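You operate a simulated robot arm through the tools that you are given. There is no shell and no other tool.

The job below is to be done with a simulated robot arm. You get a single attempt, and the scene is never put back.

TASK
Test the compressor's relief valve by lifting the green knob.
Fine: first switch off and shut the blue valve, which stays shut; switch on again after; the yellow valve stays shut.

The check looks at the end state, three seconds after you hand in, the way a careful person would. Anything else that was tipped, shoved, dropped, spilled or broken makes it a failure.

THE ROBOT
A 6-joint arm with a two-finger gripper, fixed in place. Base frame: the origin is at the foot of the arm, x ahead of it, y to its left, z up. Readings come in m, degrees, newtons and seconds.
With the tool pointing down near the work surface it reaches from about 0.32 to 0.68 m from the base axis. Its first joint turns from -166.0 to 166.0 degrees. Payload 3.18 kg.
The tool frame sits at the grasp point between the pads (the TCP): z along the fingers, y along the line on which they close. The tips reach 0.03 m beyond it. The gripper opens to 0.144 m. The gripper's body begins 0.103 m behind the TCP.
Orientation is told as [roll, pitch, yaw] about the base's x, y, z axes, in that order, counted from this pose: with the fingers straight down and closing along the base's y, the tool's x points along the base's -x, its y along +y and its z along -z.

THE INTERFACE
- The arm moves only by the tool arm_command. Its argument "targets" is a list of rows, each an object (a shift or turn left out is 0, a gripper value left out holds the last) with "travel": the shift along the base's x, y, z in units of 25 mm (1.0 is 25 mm), a list of three; "angular": the turn, a rotation vector about the base's x, y, z in units of 8 degrees (1.0 is 8 degrees), a list of three; "grip": the opening, from 0 (shut) to 1 (fully open). In form: [{"travel": [x, y, z], "angular": [rx, ry, rz], "grip": grip}, ...]. A call has 1 to 20 rows; each row shifts and turns the commanded pose from where the row before left it. A call with a number of a shift or a turn outside -1 to 1 is refused whole. A row lasts 0.2 s, in which the tool goes at most 0.05 m and 8.6 degrees; a call with a longer step from one row to the next is refused whole, and so is a gripper value outside its range. Where a pose cannot be reached the arm comes as near as it can. A force on the tool above 90 N (or 10 N above the force at the start of the call, whichever is more), or a blocked arm, ends the call early, and 0.2 s more pass. Each finger halts on what it meets, pressing with about 22 N; the grip force reading is that of the motor and also rises with nothing between the fingers. The clock runs only during rows and for 0.2 s after the last one: add rows that do not move to give the fingers time. The reply holds the time, the measured pose of the TCP, the force on the tool along the base axes, the opening and the grip force, in the units named above and with some noise, with the torque about the TCP (base axes, N m) and any sound that the robot's microphone picked up.
- Cameras (640 x 400 px; columns grow to the right, rows downward): "scene" is fixed at [0.0508, 0.6489, 1.3112]; the picture's right is [-0.69, -0.72, 0.00], its down [-0.41, 0.39, -0.82] and it looks along [0.59, -0.57, -0.57] (base axes); focal length 310 px, centre (320, 200). "wrist" rides on the gripper at [0.076, 0.016, -0.143] in the tool frame; the picture's right is [-0.21, 0.98, 0.00], its down [-0.84, -0.18, -0.51] and it looks along [-0.50, -0.11, 0.86] (tool axes); focal length 218 px, centre (320, 200). There is no depth. A picture from a camera that has moved, and an enlarged one, comes with that camera's place and axes in the base frame and with its lens.
- grab_frame(camera): a new picture of that camera. No time passes.
- inspect(camera, box): a new picture of the part [left, top, right, bottom] of that camera's present view, enlarged. No time passes.
- sign_off(): hands the job in; it is judged then, once.

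Places have to be worked out from the pictures, the camera data and where the tool is seen. Open the gripper and draw the arm clear of the work before you hand the job in, unless the task says otherwise.

The tools are called as name(argument=value, ...) on one line, values as JSON. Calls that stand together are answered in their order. arm_command: Moves the arm, as the interface text tells. Its arguments: {"type":"object","properties":{"targets":{"type":"array","items":{"type":"object","properties":{"travel":{"type":"array","items":{"type":"number"}},"angular":{"type":"array","items":{"type":"number"}},"grip":{"type":"number"}}}}},"required":["targets"]} The other tools are called the same way: grab_frame (camera) takes a picture; inspect (camera, box) takes an enlarged picture of a part of a camera's view; sign_off () hands the job in.

At the start:

```text
time_s: 0.0
tool_pos: [0.3563, -0.0452, 1.0064]
tool_rot: [0.0, -0.1, -0.2]
force: [-0.3, 0.6, -0.4]
wrist_torque: [0.0, 0.02, 0.02]
gripper_width: 0.1439
grasp_force: 0.1
```

scene: 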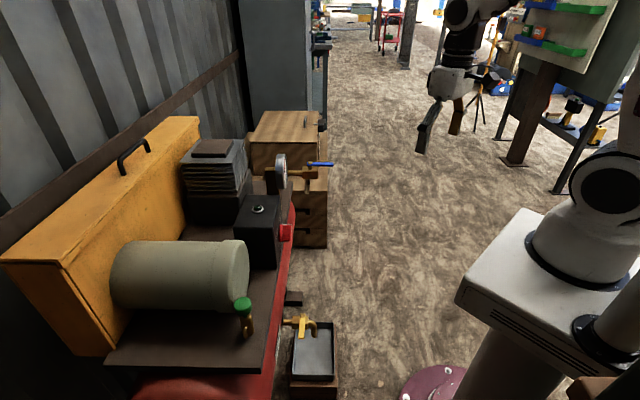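
wrist: 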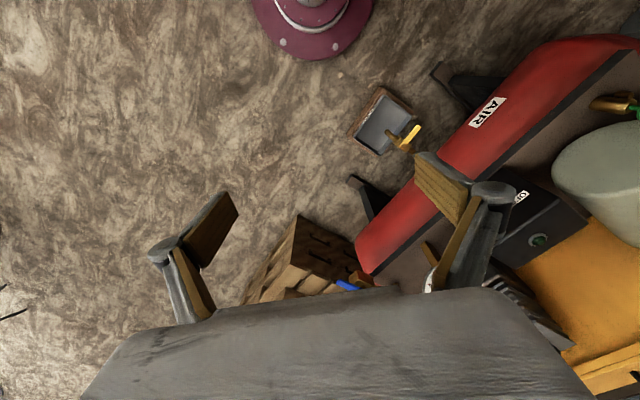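

The scene shows a compressor with a green knob at the tank's near end, a black switch box with a red part, a blue lever by a gauge, and a yellow valve below. I'll enlarge these to understand the parts.

inspect(camera="scene", box=[220, 130, 350, 280])

inspect(camera="scene", box=[200, 270, 360, 400])

inspect(camera="wrist", box=[320, 60, 640, 360])

```text
2.67 times, centred on (285, 205) of scene
camera zoom: at [0.0508, 0.6489, 1.3112], right [-0.69, -0.72, 0.0], down [-0.41, 0.39, -0.82], along [0.59, -0.57, -0.57], focal length 826 px, centre (413, 187)
```

zoom: 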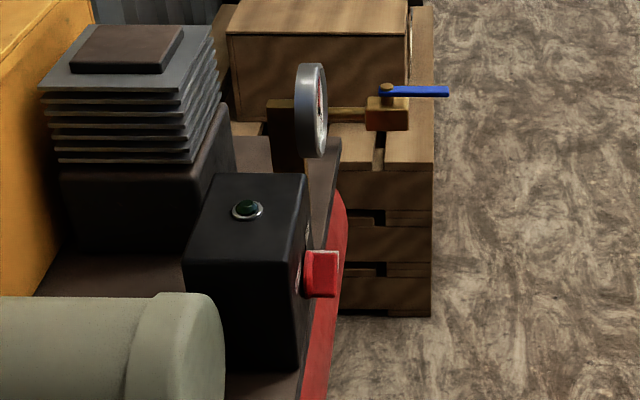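

```text
3.08 times, centred on (280, 335) of scene
camera zoom: at [0.0508, 0.6489, 1.3112], right [-0.69, -0.72, 0.0], down [-0.41, 0.39, -0.82], along [0.59, -0.57, -0.57], focal length 953 px, centre (443, -215)
```

zoom: 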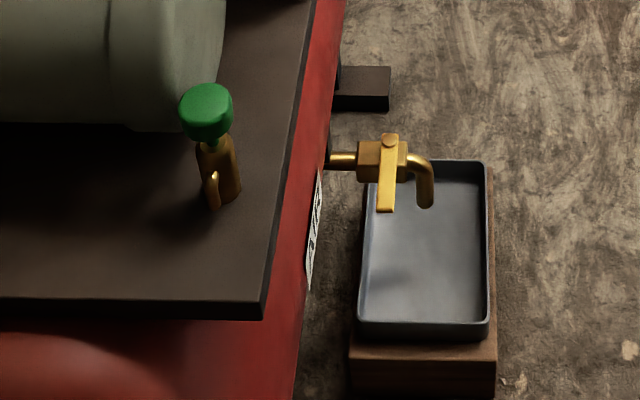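

```text
1.33 times, centred on (480, 210) of wrist
camera zoom: at [0.2799, -0.0296, 1.1468], right [0.21, 0.98, 0.0], down [0.84, -0.18, 0.51], along [0.5, -0.11, -0.86], focal length 291 px, centre (107, 187)
```

zoom: 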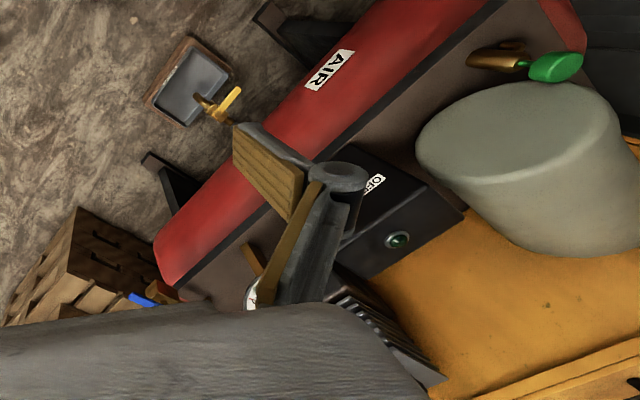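

I triangulate the green knob near (0.45, 0.48, 0.77), the blue valve near (0.86, -0.08, 0.71), the switch near (0.62, 0.24, 0.70), and the yellow valve near (0.57, 0.23, 0.32). I'll turn the wrist toward the compressor front (well above everything) to see the parts better.

arm_command(targets=[{"angular": [0, 0, 0.9]}, {"angular": [0, 0, 0.9]}, {"angular": [0, 0, 0.9]}, {"angular": [0, 0, 0.9]}, {"angular": [0, 0, 0.9]}, {"angular": [0.59, -0.81, 0]}, {"angular": [0.59, -0.81, 0]}, {"angular": [0.59, -0.81, 0]}])

```text
time_s: 1.8
tool_pos: [0.3562, -0.0437, 1.0053]
tool_rot: [-0.1, -24.2, 36.0]
force: [0.2, -0.3, 0.6]
wrist_torque: [0.01, 0.0, 0.02]
gripper_width: 0.1437
grasp_force: 0.2
```

grab_frame(camera="wrist")

grab_frame(camera="scene")

```text
taken
camera wrist: at [0.2432, -0.1079, 1.1033], right [-0.42, 0.9, 0.08], down [0.56, 0.18, 0.81], along [0.71, 0.39, -0.58], focal length 218 px, centre (320, 200)
```

wrist: 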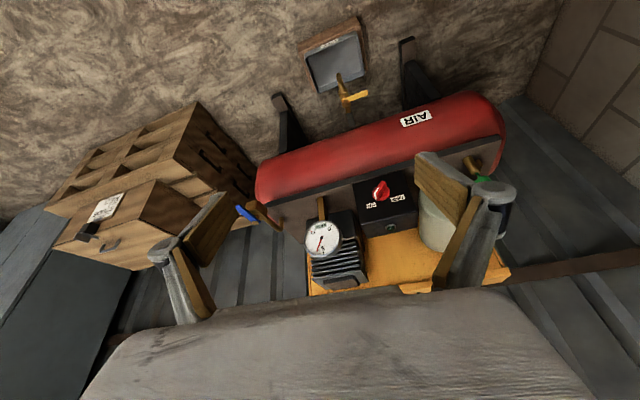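

```text
taken
```

scene: 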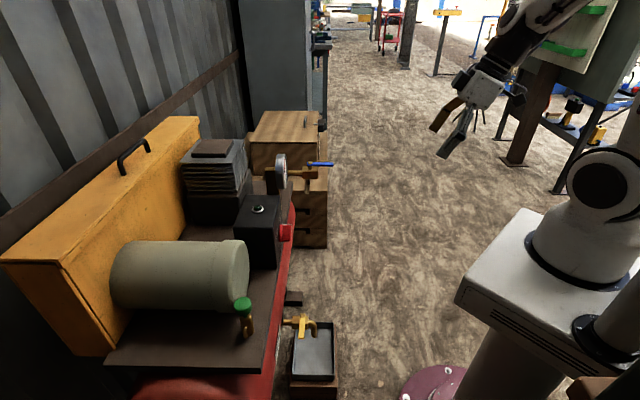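

inspect(camera="wrist", box=[220, 130, 420, 270])

inspect(camera="wrist", box=[340, 160, 430, 240])

inspect(camera="wrist", box=[280, 20, 520, 190])

inspect(camera="wrist", box=[60, 170, 160, 250])

```text
2.86 times, centred on (320, 200) of wrist
camera zoom: at [0.2432, -0.1079, 1.1033], right [-0.42, 0.9, 0.08], down [0.56, 0.18, 0.81], along [0.71, 0.39, -0.58], focal length 624 px, centre (320, 200)
```

zoom: 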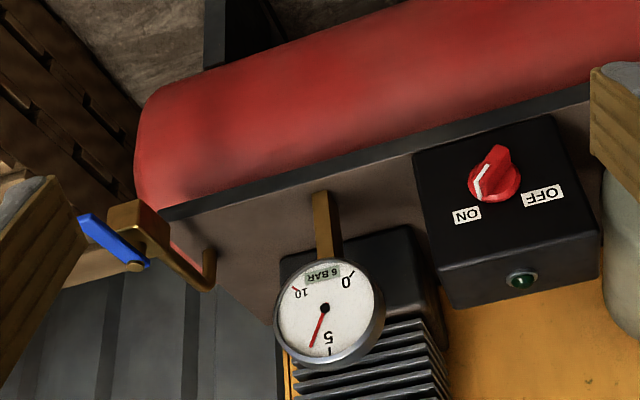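

```text
5.00 times, centred on (385, 200) of wrist
camera zoom: at [0.2432, -0.1079, 1.1033], right [-0.42, 0.9, 0.08], down [0.56, 0.18, 0.81], along [0.71, 0.39, -0.58], focal length 1091 px, centre (-5, 200)
```

zoom: 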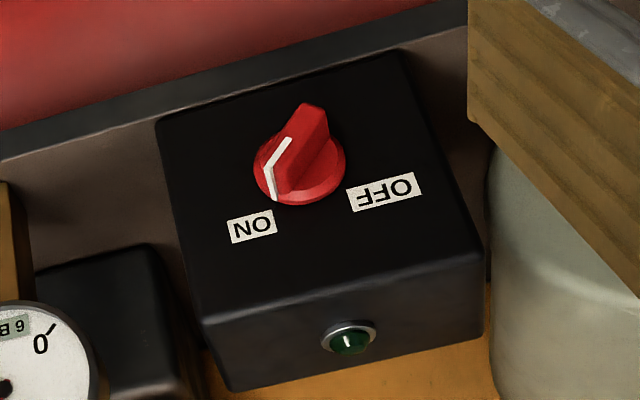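

```text
2.35 times, centred on (400, 105) of wrist
camera zoom: at [0.2432, -0.1079, 1.1033], right [-0.42, 0.9, 0.08], down [0.56, 0.18, 0.81], along [0.71, 0.39, -0.58], focal length 514 px, centre (132, 424)
```

zoom: 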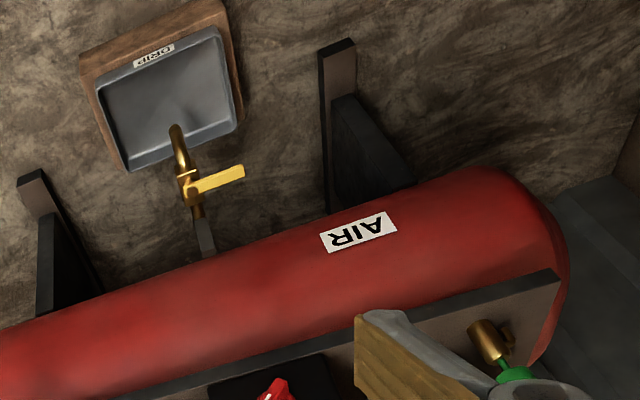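

```text
5.00 times, centred on (110, 210) of wrist
camera zoom: at [0.2432, -0.1079, 1.1033], right [-0.42, 0.9, 0.08], down [0.56, 0.18, 0.81], along [0.71, 0.39, -0.58], focal length 1091 px, centre (1370, 150)
```

zoom: 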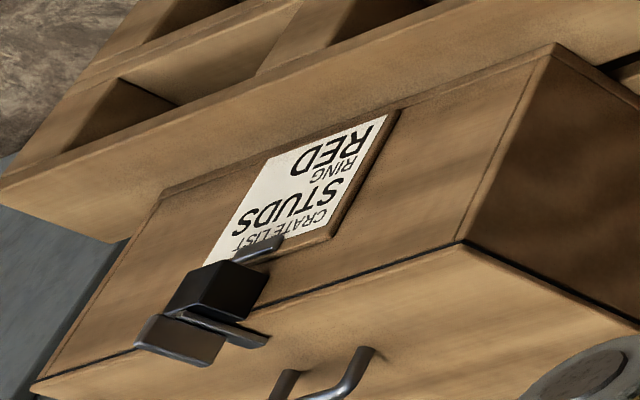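

The switch is a red bar knob pointing at ON (upper right on the panel), with OFF to the upper left. The compressor front is turned 45° to the base, and the blue lever runs along its pipe, so it is open. I'll bring the tool horizontal, facing the panel, at a safe standoff.

arm_command(targets=[{"angular": [0, 0, 1.0], "travel": [0, 0.3, 0]}, {"angular": [0.707, -0.707, 0.125], "travel": [0.1, 0.5, -0.4]}, {"angular": [0.707, -0.707, 0], "travel": [0.2, 0.5, -0.5]}, {"angular": [0.707, -0.707, 0], "travel": [0.2, 0.5, -0.6]}, {"angular": [0.707, -0.707, 0], "travel": [0.2, 0.5, -0.6]}, {"angular": [0.707, -0.707, 0], "travel": [0.2, 0.5, -0.6]}, {"angular": [0.707, -0.707, 0], "travel": [0.2, 0.5, -0.6]}, {"angular": [0.707, -0.707, 0], "travel": [0.2, 0.5, -0.6]}, {"angular": [0.707, -0.707, 0], "travel": [0.2, 0.5, -0.6]}, {"angular": [0.177, -0.177, 0], "travel": [0.2, 0.5, -0.6]}])

```text
time_s: 4.0
tool_pos: [0.4364, 0.0231, 0.9498]
tool_rot: [-1.0, -58.3, 44.9]
force: [0.3, -0.2, -0.1]
wrist_torque: [0.03, 0.0, 0.0]
gripper_width: 0.1439
grasp_force: 0.1
out of reach, approached as far as the arm can: row 4, 5, 6, 7, 8, 9, 10
```

The arm couldn't hold a horizontal tool this close to its base, so it stopped short at 58° of tilt. I'll move the target outward along the approach direction, which should be reachable, and check the resulting pose.

arm_command(targets=[{"travel": [0.6, 0.6, -0.3]}, {"travel": [0.6, 0.6, -0.3]}, {"travel": [0.6, 0.6, -0.3]}, {"travel": [0.6, 0.6, -0.3]}])

grab_frame(camera="scene")

grab_frame(camera="wrist")

```text
time_s: 5.0
tool_pos: [0.4979, 0.0844, 0.923]
tool_rot: [-0.5, -59.5, 44.8]
force: [-0.9, 0.0, 0.0]
wrist_torque: [0.02, -0.01, 0.02]
gripper_width: 0.1439
grasp_force: 0.1
out of reach, approached as far as the arm can: row 1
```

```text
taken
```

scene: 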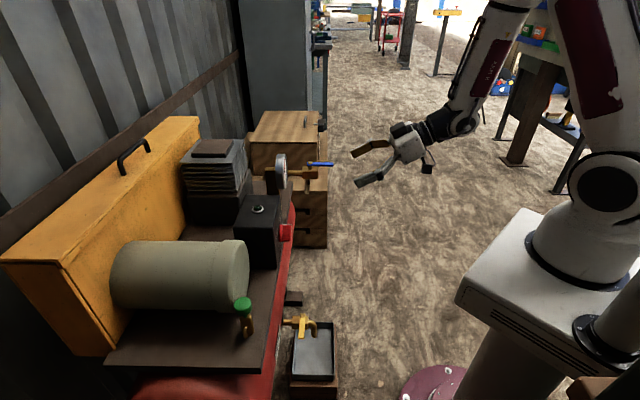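

```text
taken
camera wrist: at [0.371, -0.0181, 0.9285], right [-0.61, 0.77, 0.17], down [0.12, -0.13, 0.98], along [0.79, 0.62, -0.01], focal length 218 px, centre (320, 200)
```

wrist: 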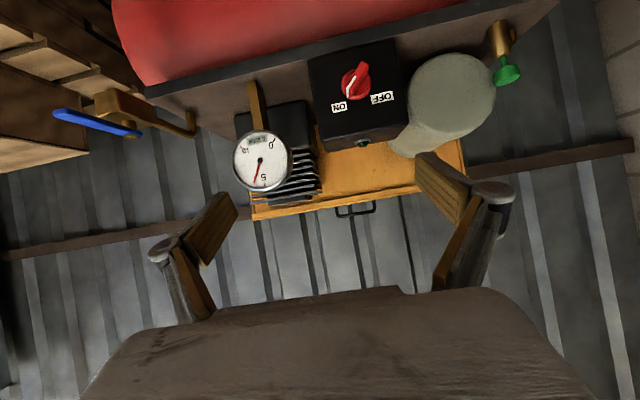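

This is a good frontal view, and the commanded pose evidently follows the reached pose. I'll zoom in on the switch, the blue valve and the relief valve for precise measurement.

inspect(camera="wrist", box=[300, 30, 420, 160])

inspect(camera="wrist", box=[40, 70, 240, 200])

inspect(camera="wrist", box=[400, 0, 560, 110])

```text
3.08 times, centred on (360, 95) of wrist
camera zoom: at [0.371, -0.0181, 0.9285], right [-0.61, 0.77, 0.17], down [0.12, -0.13, 0.98], along [0.79, 0.62, -0.01], focal length 672 px, centre (197, 523)
```

zoom: 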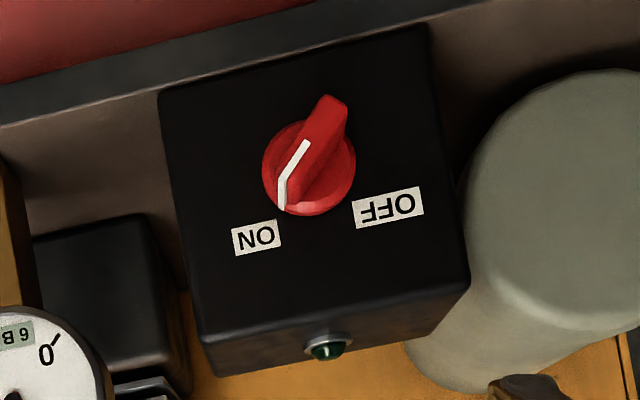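

```text
3.08 times, centred on (140, 135) of wrist
camera zoom: at [0.371, -0.0181, 0.9285], right [-0.61, 0.77, 0.17], down [0.12, -0.13, 0.98], along [0.79, 0.62, -0.01], focal length 672 px, centre (874, 400)
```

zoom: 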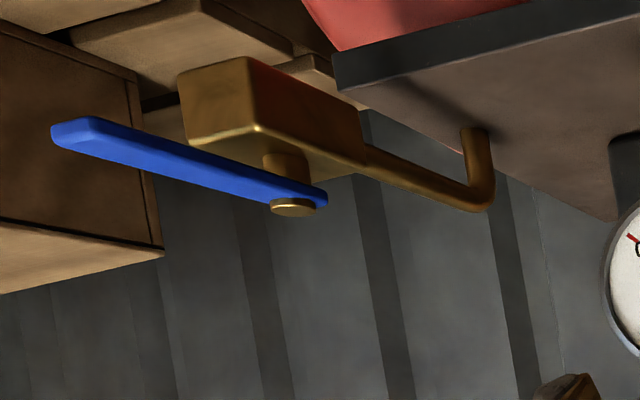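

```text
3.64 times, centred on (480, 55) of wrist
camera zoom: at [0.371, -0.0181, 0.9285], right [-0.61, 0.77, 0.17], down [0.12, -0.13, 0.98], along [0.79, 0.62, -0.01], focal length 794 px, centre (-262, 727)
```

zoom: 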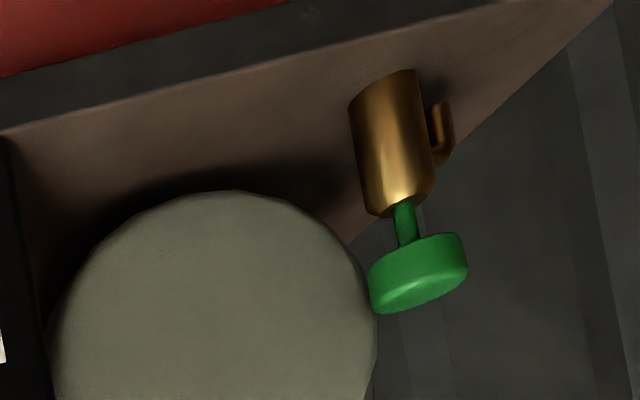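

The zooms give: switch knob centre at about (s 0.606, e 0.227, z 0.754) in the compressor frame, with its bar about 40° right of vertical. I'll descend in front of the panel and finish tilting the tool to horizontal.

arm_command(targets=[{"travel": [0.02, 0.77, -0.7]}, {"travel": [0.02, 0.77, -0.8]}, {"travel": [0.02, 0.77, -0.8]}, {"travel": [0.02, 0.77, -0.8]}, {"travel": [0.02, 0.77, -0.8]}, {"angular": [0.67, -0.67, 0]}, {"angular": [0.67, -0.67, 0]}, {"angular": [0.67, -0.67, 0]}, {"angular": [0.67, -0.67, 0]}])

```text
time_s: 7.0
tool_pos: [0.5607, 0.1715, 0.8897]
tool_rot: [-1.2, -62.0, 45.3]
force: [0.1, -0.3, 0.7]
wrist_torque: [0.0, 0.01, 0.0]
gripper_width: 0.1436
grasp_force: 0.1
out of reach, approached as far as the arm can: row 2, 3, 4, 5, 6, 7, 8, 9
```

The arm can't pitch the tool to horizontal this low in its present posture. I'll look at the arm's configuration to understand the limit.

grab_frame(camera="scene")

inspect(camera="scene", box=[320, 0, 640, 200])

grab_frame(camera="wrist")

```text
taken
```

scene: 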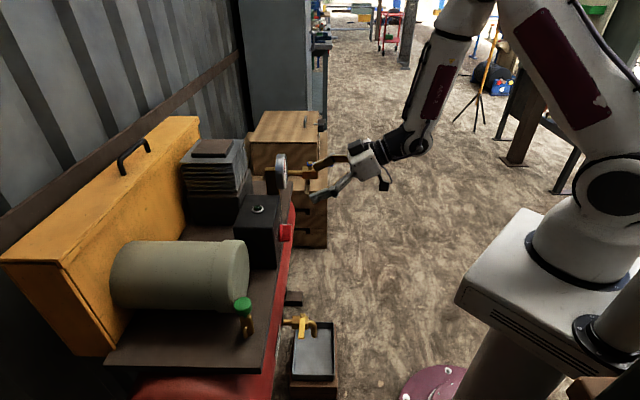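

```text
2.00 times, centred on (480, 100) of scene
camera zoom: at [0.0508, 0.6489, 1.3112], right [-0.69, -0.72, 0.0], down [-0.41, 0.39, -0.82], along [0.59, -0.57, -0.57], focal length 620 px, centre (0, 400)
```

zoom: 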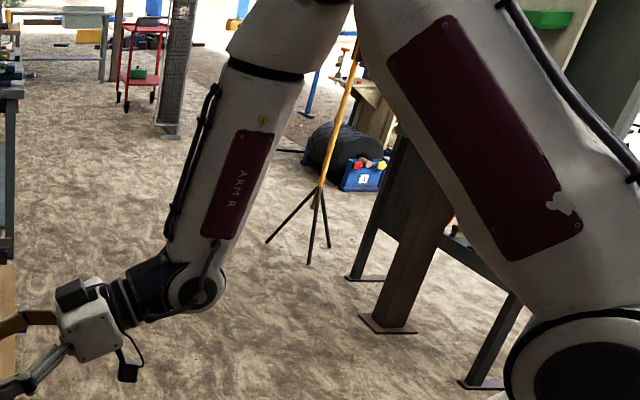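

```text
taken
camera wrist: at [0.4338, 0.0694, 0.887], right [-0.61, 0.77, 0.17], down [0.08, -0.16, 0.98], along [0.79, 0.62, 0.04], focal length 218 px, centre (320, 200)
```

wrist: 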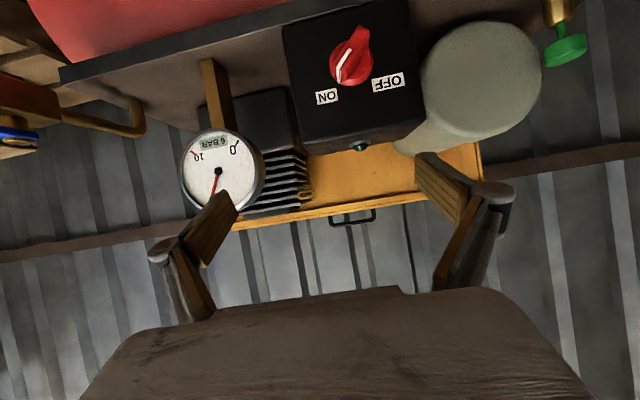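

The arm has a spherical wrist with limited upward bend, so a horizontal approach to the switch isn't available. The knob's bar stands about 4 cm proud, so I can turn it with a vertical closed finger pushing the upper end of the bar sideways. I'll bring the tool back to vertical, in front of the panel.

arm_command(targets=[{"angular": [-0.707, 0.707, 0], "travel": [-0.3, -0.3, 0.3]}, {"angular": [-0.707, 0.707, 0], "travel": [-0.3, -0.3, 0.3]}, {"angular": [-0.707, 0.707, 0], "travel": [-0.3, -0.3, 0.3]}, {"angular": [-0.707, 0.707, 0], "travel": [-0.3, -0.3, 0.3]}, {"angular": [-0.707, 0.707, 0], "travel": [-0.3, -0.3, 0.3]}, {"angular": [-0.707, 0.707, 0], "travel": [0, 0, 0.3]}, {"angular": [-0.707, 0.707, 0], "travel": [0, 0, 0.3]}, {"angular": [-0.53, 0.53, 0], "travel": [0, 0, 0.3]}])

```text
time_s: 8.8
tool_pos: [0.5204, 0.1353, 0.9493]
tool_rot: [-0.8, 0.0, 45.1]
force: [0.0, 0.3, 0.2]
wrist_torque: [0.07, 0.0, -0.01]
gripper_width: 0.1438
grasp_force: 0.0
```

The tool is vertical again at (0.520, 0.135, 0.949). Now I'll yaw to -45° so that the finger's rigid width lies along the panel, close the gripper, and look.

arm_command(targets=[{"angular": [0.07, 0.07, -1], "grip": 0}, {"angular": [0, 0, -1]}, {"angular": [0, 0, -1]}, {"angular": [0, 0, -1]}, {"angular": [0, 0, -1]}, {"angular": [0, 0, -1]}, {"angular": [0, 0, -1]}, {"angular": [0, 0, -1]}, {"angular": [0, 0, -1]}, {"angular": [0, 0, -1]}, {"angular": [0, 0, -1]}, {"angular": [0, 0, -0.26]}])

grab_frame(camera="wrist")

grab_frame(camera="scene")

```text
time_s: 11.4
tool_pos: [0.523, 0.1351, 0.9492]
tool_rot: [-0.2, 0.1, -45.1]
force: [-0.2, -0.2, -0.2]
wrist_torque: [0.03, -0.02, 0.02]
gripper_width: 0.0
grasp_force: 22.4
```

```text
taken
camera wrist: at [0.4803, 0.1996, 1.0901], right [0.84, 0.54, 0.0], down [0.47, -0.72, 0.51], along [0.27, -0.43, -0.86], focal length 218 px, centre (320, 200)
```

wrist: 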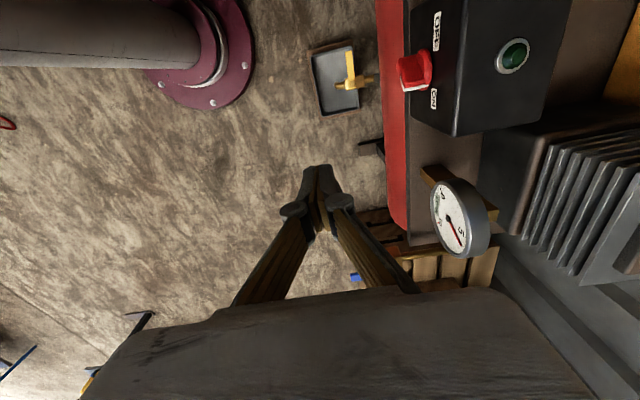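

```text
taken
```

scene: 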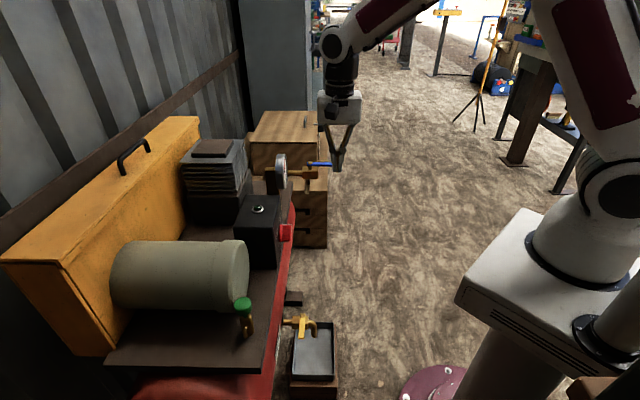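

The closed fingers form a V, so I'll tilt the tool 40° toward the panel: the V's back arm then clears the box's top edge (z about 0.826). I'll go to a standoff point in front of the switch and to the right of the bar.

arm_command(targets=[{"angular": [0.707, -0.707, 0], "travel": [0.33, 0.28, -0.9]}, {"angular": [0.707, -0.707, 0], "travel": [0.33, 0.28, -0.9]}, {"angular": [0.707, -0.707, 0], "travel": [0.33, 0.28, -0.9]}, {"angular": [0.707, -0.707, 0], "travel": [0.33, 0.28, -0.9]}, {"angular": [0.707, -0.707, 0], "travel": [0.33, 0.28, -0.9]}, {"travel": [0.33, 0.28, -0.9]}, {"travel": [0, 0, -0.5]}])

grab_frame(camera="wrist")

inspect(camera="scene", box=[200, 120, 400, 280])

```text
time_s: 13.0
tool_pos: [0.5689, 0.1765, 0.8035]
tool_rot: [39.9, -0.1, -44.7]
force: [-0.1, 0.1, 0.1]
wrist_torque: [0.0, 0.03, 0.02]
gripper_width: 0.0001
grasp_force: 21.9
out of reach, approached as far as the arm can: row 4
```

```text
taken
camera wrist: at [0.4585, 0.1736, 0.9226], right [0.68, 0.39, 0.63], down [0.27, -0.92, 0.28], along [0.68, -0.02, -0.73], focal length 218 px, centre (320, 200)
```

wrist: 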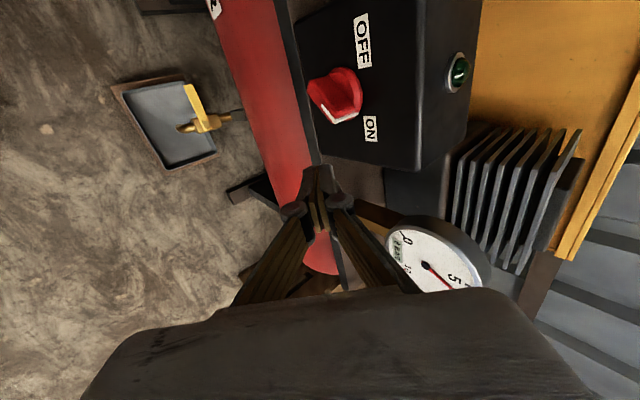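

```text
2.50 times, centred on (300, 200) of scene
camera zoom: at [0.0508, 0.6489, 1.3112], right [-0.69, -0.72, 0.0], down [-0.41, 0.39, -0.82], along [0.59, -0.57, -0.57], focal length 775 px, centre (370, 200)
```

zoom: 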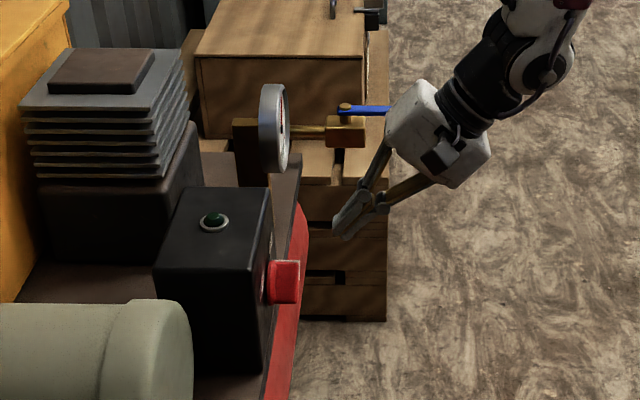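

The tool is at the standoff (s 0.527, e 0.278, z 0.804), with the finger to the right of the bar. I'll zoom in on the knob to check its size and tip clearances before moving in.

inspect(camera="wrist", box=[270, 40, 410, 140])

inspect(camera="wrist", box=[260, 140, 400, 260])

```text
4.00 times, centred on (340, 90) of wrist
camera zoom: at [0.4585, 0.1736, 0.9226], right [0.68, 0.39, 0.63], down [0.27, -0.92, 0.28], along [0.68, -0.02, -0.73], focal length 873 px, centre (240, 640)
```

zoom: 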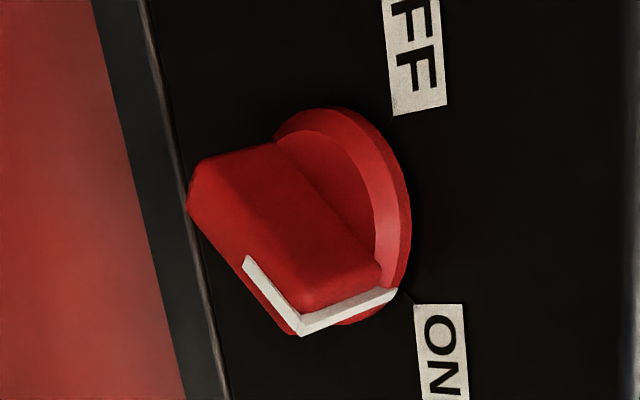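

```text
3.33 times, centred on (330, 200) of wrist
camera zoom: at [0.4585, 0.1736, 0.9226], right [0.68, 0.39, 0.63], down [0.27, -0.92, 0.28], along [0.68, -0.02, -0.73], focal length 728 px, centre (287, 200)
```

zoom: 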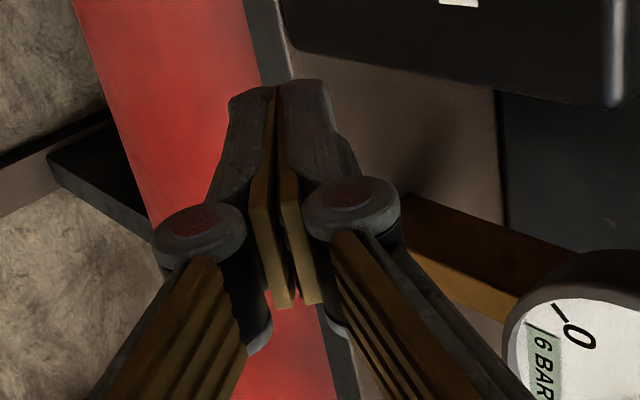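

From two wrist views I get the knob centre at e≈0.226, z≈0.752, the panel face at s≈0.620, and the bar spanning s 0.583–0.608 with a half-length of about 22 mm. I'll bring the fingertip in beside the bar on its right, without contact, and check.

arm_command(targets=[{"travel": [0.421, 0.459, -0.3]}, {"travel": [0.421, 0.459, -0.3]}, {"travel": [0.421, 0.459, -0.3]}])

grab_frame(camera="wrist")

inspect(camera="scene", box=[230, 150, 370, 280])

```text
time_s: 13.8
tool_pos: [0.6005, 0.2129, 0.7827]
tool_rot: [39.9, 0.0, -44.8]
force: [-0.6, -0.2, 0.3]
wrist_torque: [0.02, 0.02, 0.0]
gripper_width: 0.0
grasp_force: 22.4
```

```text
taken
camera wrist: at [0.4906, 0.2096, 0.9015], right [0.68, 0.38, 0.63], down [0.27, -0.92, 0.27], along [0.68, -0.02, -0.73], focal length 218 px, centre (320, 200)
```

wrist: 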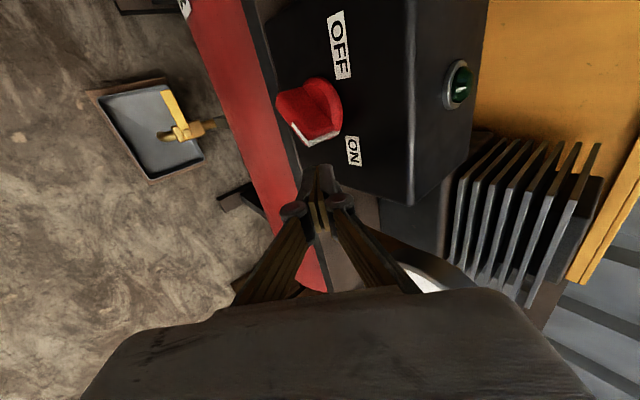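

```text
3.08 times, centred on (300, 215) of scene
camera zoom: at [0.0508, 0.6489, 1.3112], right [-0.69, -0.72, 0.0], down [-0.41, 0.39, -0.82], along [0.59, -0.57, -0.57], focal length 953 px, centre (382, 154)
```

zoom: 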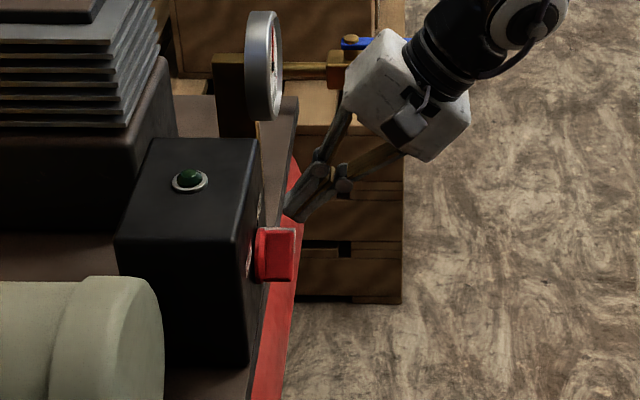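

The fingertip is right beside the bar's pointer end. I'll push left (the -e direction) in small steps and watch the forces.

arm_command(targets=[{"travel": [-0.141, 0.141, 0]}, {"travel": [-0.141, 0.141, 0]}, {"travel": [-0.141, 0.141, 0]}, {"travel": [-0.141, 0.141, 0]}, {"travel": [-0.141, 0.141, 0]}])

inspect(camera="wrist", box=[240, 40, 400, 200])

```text
time_s: 15.0
tool_pos: [0.5804, 0.2301, 0.7809]
tool_rot: [39.8, 0.1, -44.8]
force: [-1.3, -1.1, -0.3]
wrist_torque: [0.03, 0.05, 0.08]
gripper_width: 0.0
grasp_force: 31.2
```

```text
2.50 times, centred on (320, 120) of wrist
camera zoom: at [0.471, 0.2266, 0.9007], right [0.68, 0.39, 0.63], down [0.27, -0.92, 0.27], along [0.68, -0.01, -0.73], focal length 546 px, centre (320, 400)
```

zoom: 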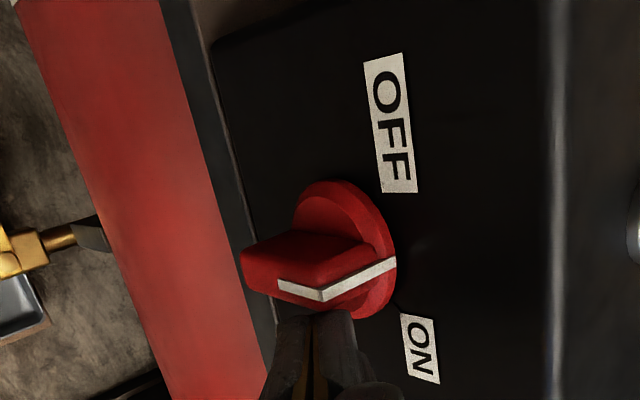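

The bar is turning easily with almost no force. I'll continue left while rising slightly, so the fingertip stays on the end of the bar.

arm_command(targets=[{"travel": [-0.141, 0.141, 0.08]}, {"travel": [-0.141, 0.141, 0.16]}, {"travel": [-0.141, 0.141, 0.16]}])

inspect(camera="wrist", box=[240, 40, 400, 200])

```text
time_s: 15.8
tool_pos: [0.5728, 0.2395, 0.7934]
tool_rot: [39.9, 0.0, -45.0]
force: [-0.2, -0.2, -0.2]
wrist_torque: [-0.01, -0.03, 0.0]
gripper_width: 0.0001
grasp_force: 30.9
```

```text
2.50 times, centred on (320, 120) of wrist
camera zoom: at [0.4629, 0.2365, 0.9114], right [0.68, 0.38, 0.63], down [0.27, -0.92, 0.27], along [0.68, -0.02, -0.73], focal length 546 px, centre (320, 400)
```

zoom: 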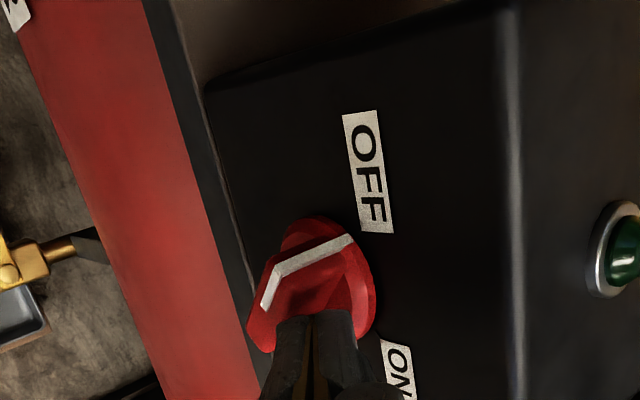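

The bar now points at OFF. I'll back the finger off to the right and out, then look at the switch and the lamp.

arm_command(targets=[{"travel": [0.2, -0.2, 0.1]}, {"travel": [0.1, -0.3, 0.3]}, {"travel": [-0.5, -0.5, 0.3]}, {"travel": [-0.6, -0.6, 0.3]}, {"travel": [-0.6, -0.6, 0.3]}])

grab_frame(camera="wrist")

inspect(camera="scene", box=[220, 150, 350, 280])

```text
time_s: 17.0
tool_pos: [0.5368, 0.1862, 0.8266]
tool_rot: [39.9, 0.1, -44.9]
force: [-0.5, 0.6, -0.5]
wrist_torque: [-0.02, -0.02, 0.02]
gripper_width: 0.0
grasp_force: 31.2
```

```text
taken
camera wrist: at [0.4273, 0.1824, 0.945], right [0.68, 0.38, 0.63], down [0.27, -0.92, 0.27], along [0.68, -0.02, -0.73], focal length 218 px, centre (320, 200)
```

wrist: 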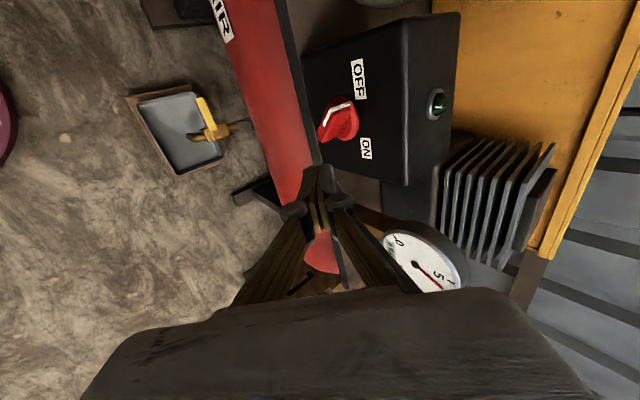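

```text
3.08 times, centred on (285, 215) of scene
camera zoom: at [0.0508, 0.6489, 1.3112], right [-0.69, -0.72, 0.0], down [-0.41, 0.39, -0.82], along [0.59, -0.57, -0.57], focal length 953 px, centre (428, 154)
```

zoom: 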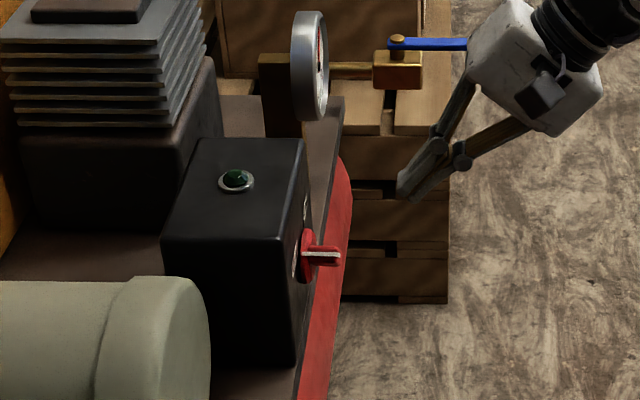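

I'll zoom in to confirm that the pointer sits fully at OFF.

inspect(camera="wrist", box=[290, 40, 460, 190])

inspect(camera="wrist", box=[310, 80, 380, 160])

```text
2.67 times, centred on (375, 115) of wrist
camera zoom: at [0.4273, 0.1824, 0.945], right [0.68, 0.38, 0.63], down [0.27, -0.92, 0.27], along [0.68, -0.02, -0.73], focal length 582 px, centre (173, 427)
```

zoom: 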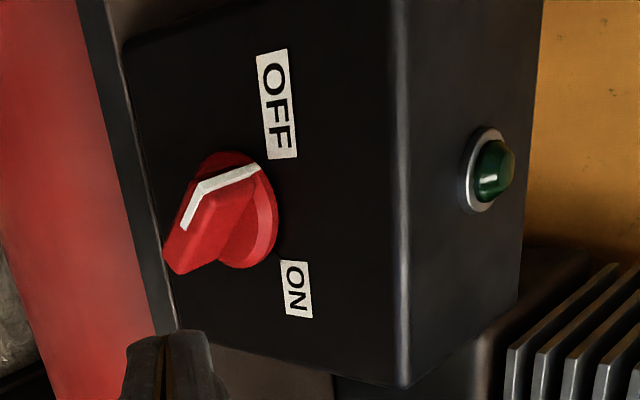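

```text
5.00 times, centred on (345, 120) of wrist
camera zoom: at [0.4273, 0.1824, 0.945], right [0.68, 0.38, 0.63], down [0.27, -0.92, 0.27], along [0.68, -0.02, -0.73], focal length 1091 px, centre (195, 600)
```

zoom: 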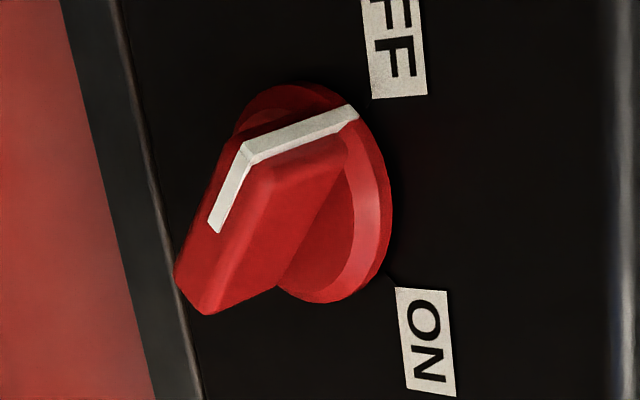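

The switch is snapped to OFF. Next is the blue valve: its hub is at about (s 0.551, e 0.582, z 0.78), and the lever is along the pipe, so shutting it means a clockwise quarter turn (as seen from above, like the shut yellow one). I'll raise the tool, straighten it, turn to yaw -90°, and look at that area from above.

arm_command(targets=[{"angular": [-0.707, 0.707, 0], "travel": [0, -0.1, 1.0]}, {"angular": [-0.707, 0.707, 0], "travel": [0, -0.2, 1.0]}, {"angular": [-0.707, 0.707, 0], "travel": [0, -0.3, 1.0]}, {"angular": [-0.707, 0.707, 0], "travel": [0, -0.5, 1.0]}, {"angular": [-0.707, 0.707, 0], "travel": [0, -0.6, 1.0]}, {"angular": [0, 0, -1], "travel": [0.4, -0.9, 0.3]}, {"angular": [0, 0, -1], "travel": [0.4, -0.9, 0]}, {"angular": [0, 0, -1], "travel": [0.4, -0.9, 0]}, {"angular": [0, 0, -1], "travel": [0.5, -0.9, 0]}, {"angular": [0, 0, -1], "travel": [0.5, -0.9, 0]}, {"angular": [0, 0, -0.64], "travel": [0.5, -0.9, 0]}, {"travel": [0.5, -0.9, 0]}])

grab_frame(camera="wrist")

grab_frame(camera="scene")

```text
time_s: 19.6
tool_pos: [0.5863, -0.0172, 0.9207]
tool_rot: [0.2, 0.0, -90.2]
force: [0.4, -0.3, 0.0]
wrist_torque: [-0.02, 0.0, 0.03]
gripper_width: 0.0
grasp_force: 30.8
out of reach, approached as far as the arm can: row 5, 6, 7, 8, 9, 10, 11, 12
```

```text
taken
camera wrist: at [0.6029, 0.0578, 1.0627], right [0.98, -0.21, 0.0], down [-0.18, -0.84, 0.51], along [-0.1, -0.5, -0.86], focal length 218 px, centre (320, 200)
```

wrist: 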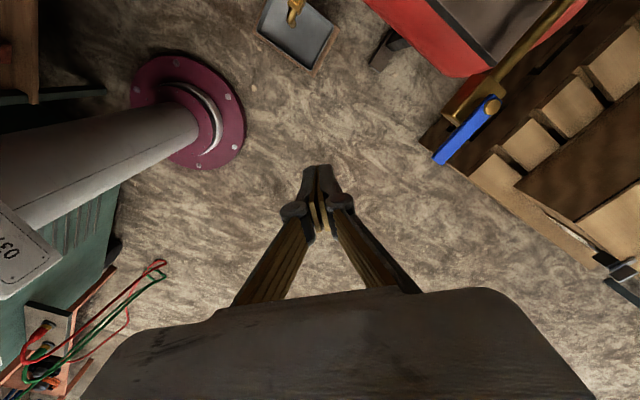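

```text
taken
```

scene: 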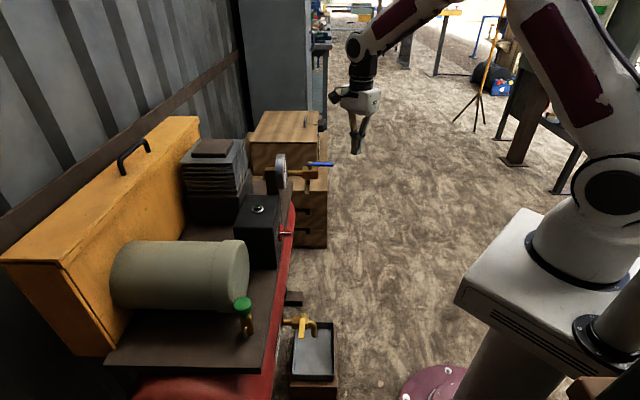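

Straight down, the reach ends at x of about 0.587 at this height, so the tool must be tilted outward for the blue valve. This view shows the lever from above with the crates beside it; I'll zoom in to measure clearances.

inspect(camera="wrist", box=[400, 40, 640, 290])

inspect(camera="scene", box=[240, 100, 370, 260])

```text
1.60 times, centred on (520, 165) of wrist
camera zoom: at [0.6029, 0.0578, 1.0627], right [0.98, -0.21, 0.0], down [-0.18, -0.84, 0.51], along [-0.1, -0.5, -0.86], focal length 349 px, centre (0, 256)
```

zoom: 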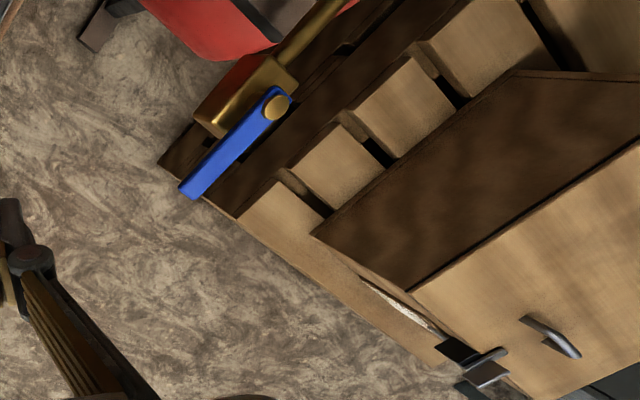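

```text
2.50 times, centred on (305, 180) of scene
camera zoom: at [0.0508, 0.6489, 1.3112], right [-0.69, -0.72, 0.0], down [-0.41, 0.39, -0.82], along [0.59, -0.57, -0.57], focal length 775 px, centre (358, 250)
```

zoom: 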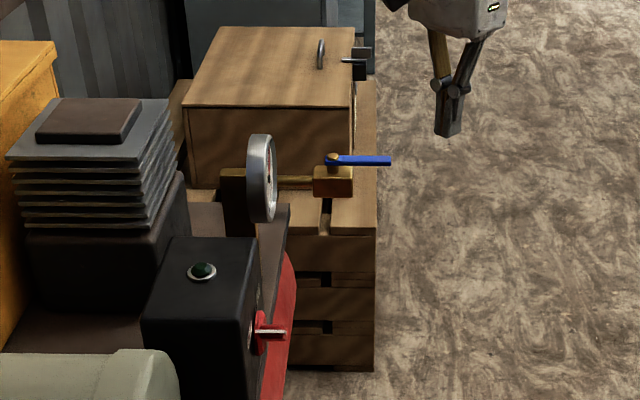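

The crates are actually well beyond and below the valve (top about z 0.45), so the lever has free space all around. I'll tilt the tool 32° outward and move to a point above the far (+e) side of the lever tip.

arm_command(targets=[{"angular": [0, -0.8, 0], "travel": [0.2, -0.3, 0]}, {"angular": [0, -0.8, 0], "travel": [0.4, -0.3, 0]}, {"angular": [0, -0.8, 0], "travel": [0.7, -0.3, -0.2]}, {"angular": [0, -0.8, 0], "travel": [0.9, -0.4, -0.3]}, {"angular": [0, -0.8, 0], "travel": [0.9, -0.4, -0.3]}, {"travel": [0.9, -0.4, -0.4]}, {"travel": [0.9, -0.4, -0.4]}, {"travel": [0.9, -0.4, -0.4]}, {"travel": [0.9, -0.4, -0.4]}, {"travel": [0.9, 0, 0]}, {"travel": [0.3, 0, 0]}])

grab_frame(camera="wrist")

inspect(camera="scene", box=[240, 60, 420, 220])

```text
time_s: 22.0
tool_pos: [0.7848, -0.1007, 0.8586]
tool_rot: [31.8, 0.1, -90.0]
force: [0.0, -0.2, -0.4]
wrist_torque: [0.0, 0.02, -0.01]
gripper_width: 0.0
grasp_force: 30.8
```

```text
taken
camera wrist: at [0.7235, -0.0256, 0.9878], right [0.83, -0.21, 0.52], down [-0.42, -0.84, 0.34], along [0.36, -0.5, -0.79], focal length 218 px, centre (320, 200)
```

wrist: 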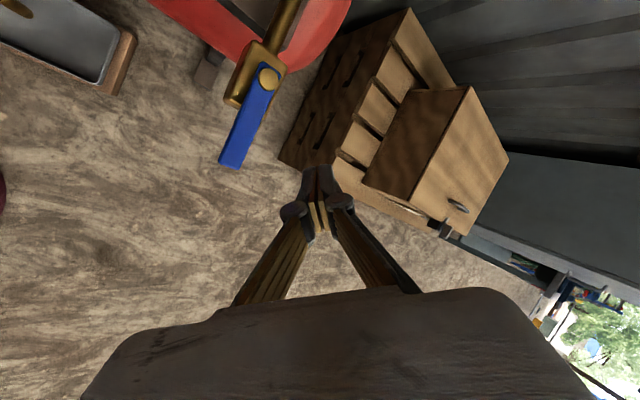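

```text
2.50 times, centred on (330, 140) of scene
camera zoom: at [0.0508, 0.6489, 1.3112], right [-0.69, -0.72, 0.0], down [-0.41, 0.39, -0.82], along [0.59, -0.57, -0.57], focal length 775 px, centre (295, 350)
```

zoom: 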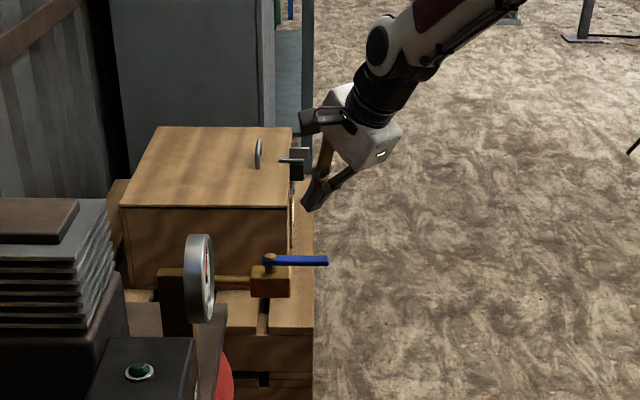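

The arm reached the pose over the lever's far side. I'll zoom in to measure the lever's width and height relative to the fingertip.

inspect(camera="wrist", box=[200, 40, 360, 220])

```text
2.22 times, centred on (280, 130) of wrist
camera zoom: at [0.7235, -0.0256, 0.9878], right [0.83, -0.21, 0.52], down [-0.42, -0.84, 0.34], along [0.36, -0.5, -0.79], focal length 485 px, centre (409, 356)
```

zoom: 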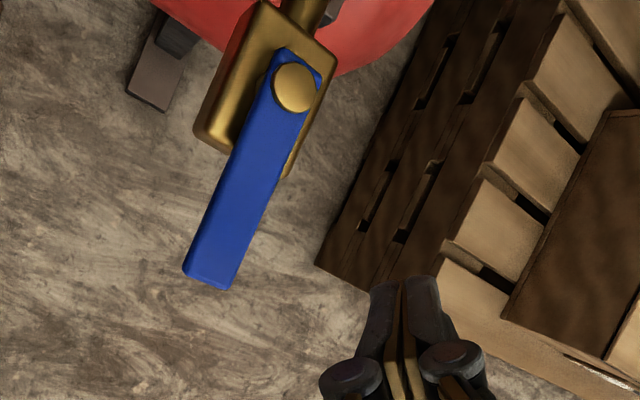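

The lever is about 18 mm wide, with its top near z 0.778. I'll lower the fingertip beside it on the far side, leaving about a 1 cm gap.

arm_command(targets=[{"travel": [-0.05, 0.03, -0.7]}, {"travel": [-0.05, 0.03, -0.7]}, {"travel": [-0.08, 0.03, -0.7]}, {"travel": [-0.08, 0.03, -0.7]}, {"travel": [0, 0, -0.14]}])

inspect(camera="wrist", box=[180, 20, 400, 240])

inspect(camera="scene", box=[260, 110, 380, 210])

```text
time_s: 23.2
tool_pos: [0.7787, -0.0966, 0.7873]
tool_rot: [31.9, 0.1, -90.0]
force: [-0.2, -0.7, -0.2]
wrist_torque: [0.03, 0.02, -0.01]
gripper_width: 0.0002
grasp_force: 30.8
```

```text
1.82 times, centred on (290, 130) of wrist
camera zoom: at [0.717, -0.0212, 0.9159], right [0.83, -0.21, 0.52], down [-0.42, -0.84, 0.34], along [0.37, -0.5, -0.79], focal length 397 px, centre (374, 327)
```

zoom: 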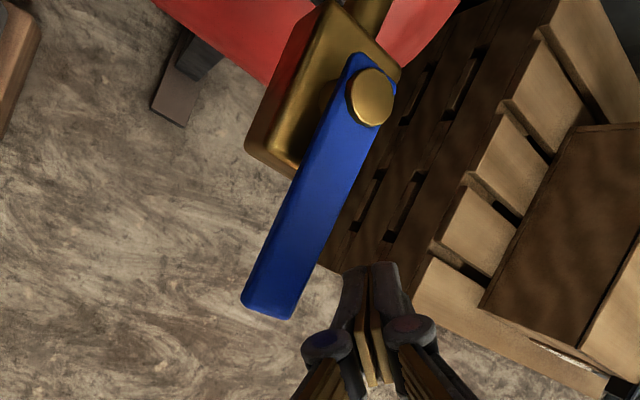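

```text
4.00 times, centred on (320, 160) of scene
camera zoom: at [0.0508, 0.6489, 1.3112], right [-0.69, -0.72, 0.0], down [-0.41, 0.39, -0.82], along [0.59, -0.57, -0.57], focal length 1239 px, centre (320, 360)
```

zoom: 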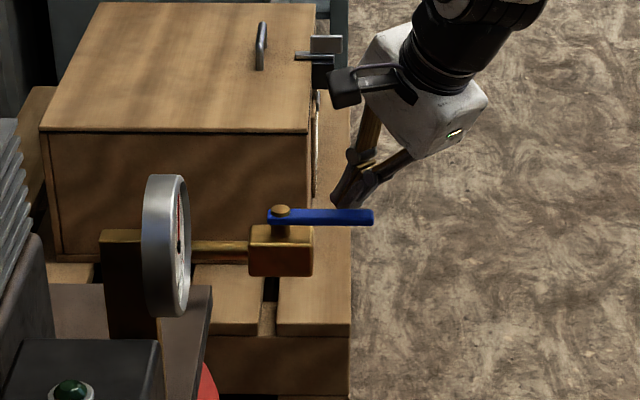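

The fingertip is just behind the lever's far side, at the right depth. I'll now push the lever clockwise along its arc, the first half of the turn.

arm_command(targets=[{"travel": [-0.238, 0.222, 0]}, {"travel": [-0.238, 0.222, 0]}, {"travel": [-0.236, 0.162, 0]}, {"travel": [-0.236, 0.162, 0]}, {"travel": [-0.236, 0.162, 0]}, {"travel": [-0.236, 0.162, 0]}])

inspect(camera="wrist", box=[180, 20, 400, 240])

```text
time_s: 24.6
tool_pos: [0.7406, -0.0691, 0.7868]
tool_rot: [31.9, 0.1, -90.0]
force: [-0.1, -0.3, 0.5]
wrist_torque: [-0.01, 0.01, 0.01]
gripper_width: 0.0
grasp_force: 31.0
```

```text
1.82 times, centred on (290, 130) of wrist
camera zoom: at [0.6797, 0.0056, 0.9154], right [0.83, -0.21, 0.52], down [-0.42, -0.84, 0.34], along [0.37, -0.5, -0.79], focal length 397 px, centre (374, 327)
```

zoom: 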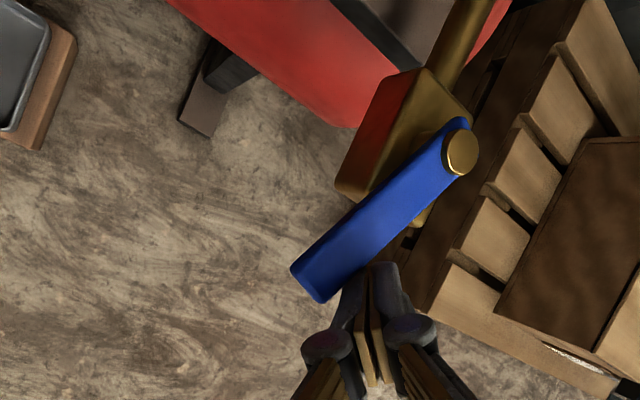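

The lever is turning clockwise easily. I'll keep following the arc.

arm_command(targets=[{"travel": [-0.12, 0.267, 0]}, {"travel": [-0.12, 0.267, 0]}, {"travel": [-0.12, 0.267, 0]}, {"travel": [-0.12, 0.267, 0]}, {"travel": [-0.05, 0.21, 0]}, {"travel": [-0.05, 0.21, 0]}, {"travel": [-0.05, 0.21, 0]}, {"travel": [-0.05, 0.21, 0]}])

inspect(camera="wrist", box=[180, 20, 480, 240])

inspect(camera="scene", box=[260, 110, 380, 210])

```text
time_s: 26.4
tool_pos: [0.7256, -0.022, 0.7875]
tool_rot: [31.9, 0.1, -89.9]
force: [0.7, -1.5, -0.8]
wrist_torque: [-0.04, 0.01, -0.02]
gripper_width: 0.0
grasp_force: 30.8
```

```text
1.82 times, centred on (330, 130) of wrist
camera zoom: at [0.6645, 0.0525, 0.9151], right [0.83, -0.21, 0.52], down [-0.42, -0.84, 0.33], along [0.36, -0.5, -0.79], focal length 397 px, centre (302, 327)
```

zoom: 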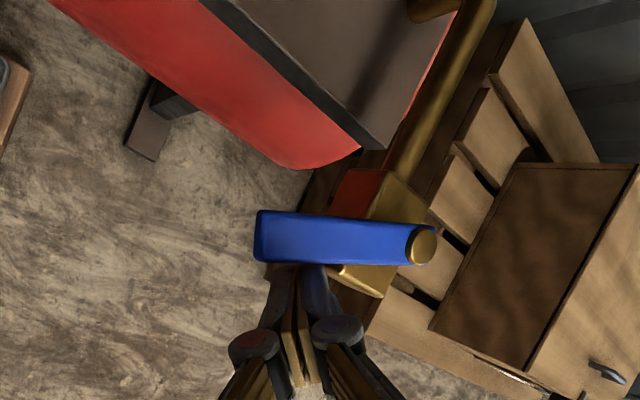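

```text
4.00 times, centred on (320, 160) of scene
camera zoom: at [0.0508, 0.6489, 1.3112], right [-0.69, -0.72, 0.0], down [-0.41, 0.39, -0.82], along [0.59, -0.57, -0.57], focal length 1239 px, centre (320, 360)
```

zoom: 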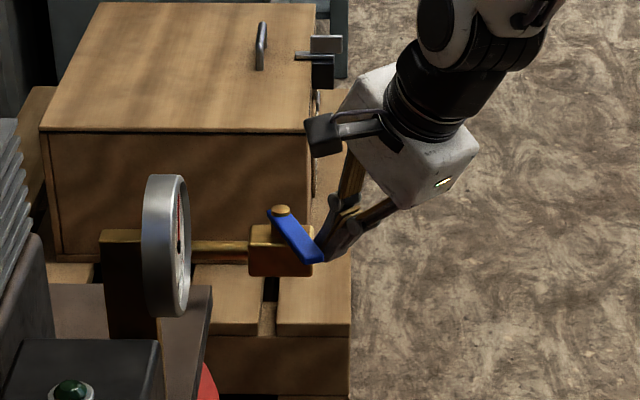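

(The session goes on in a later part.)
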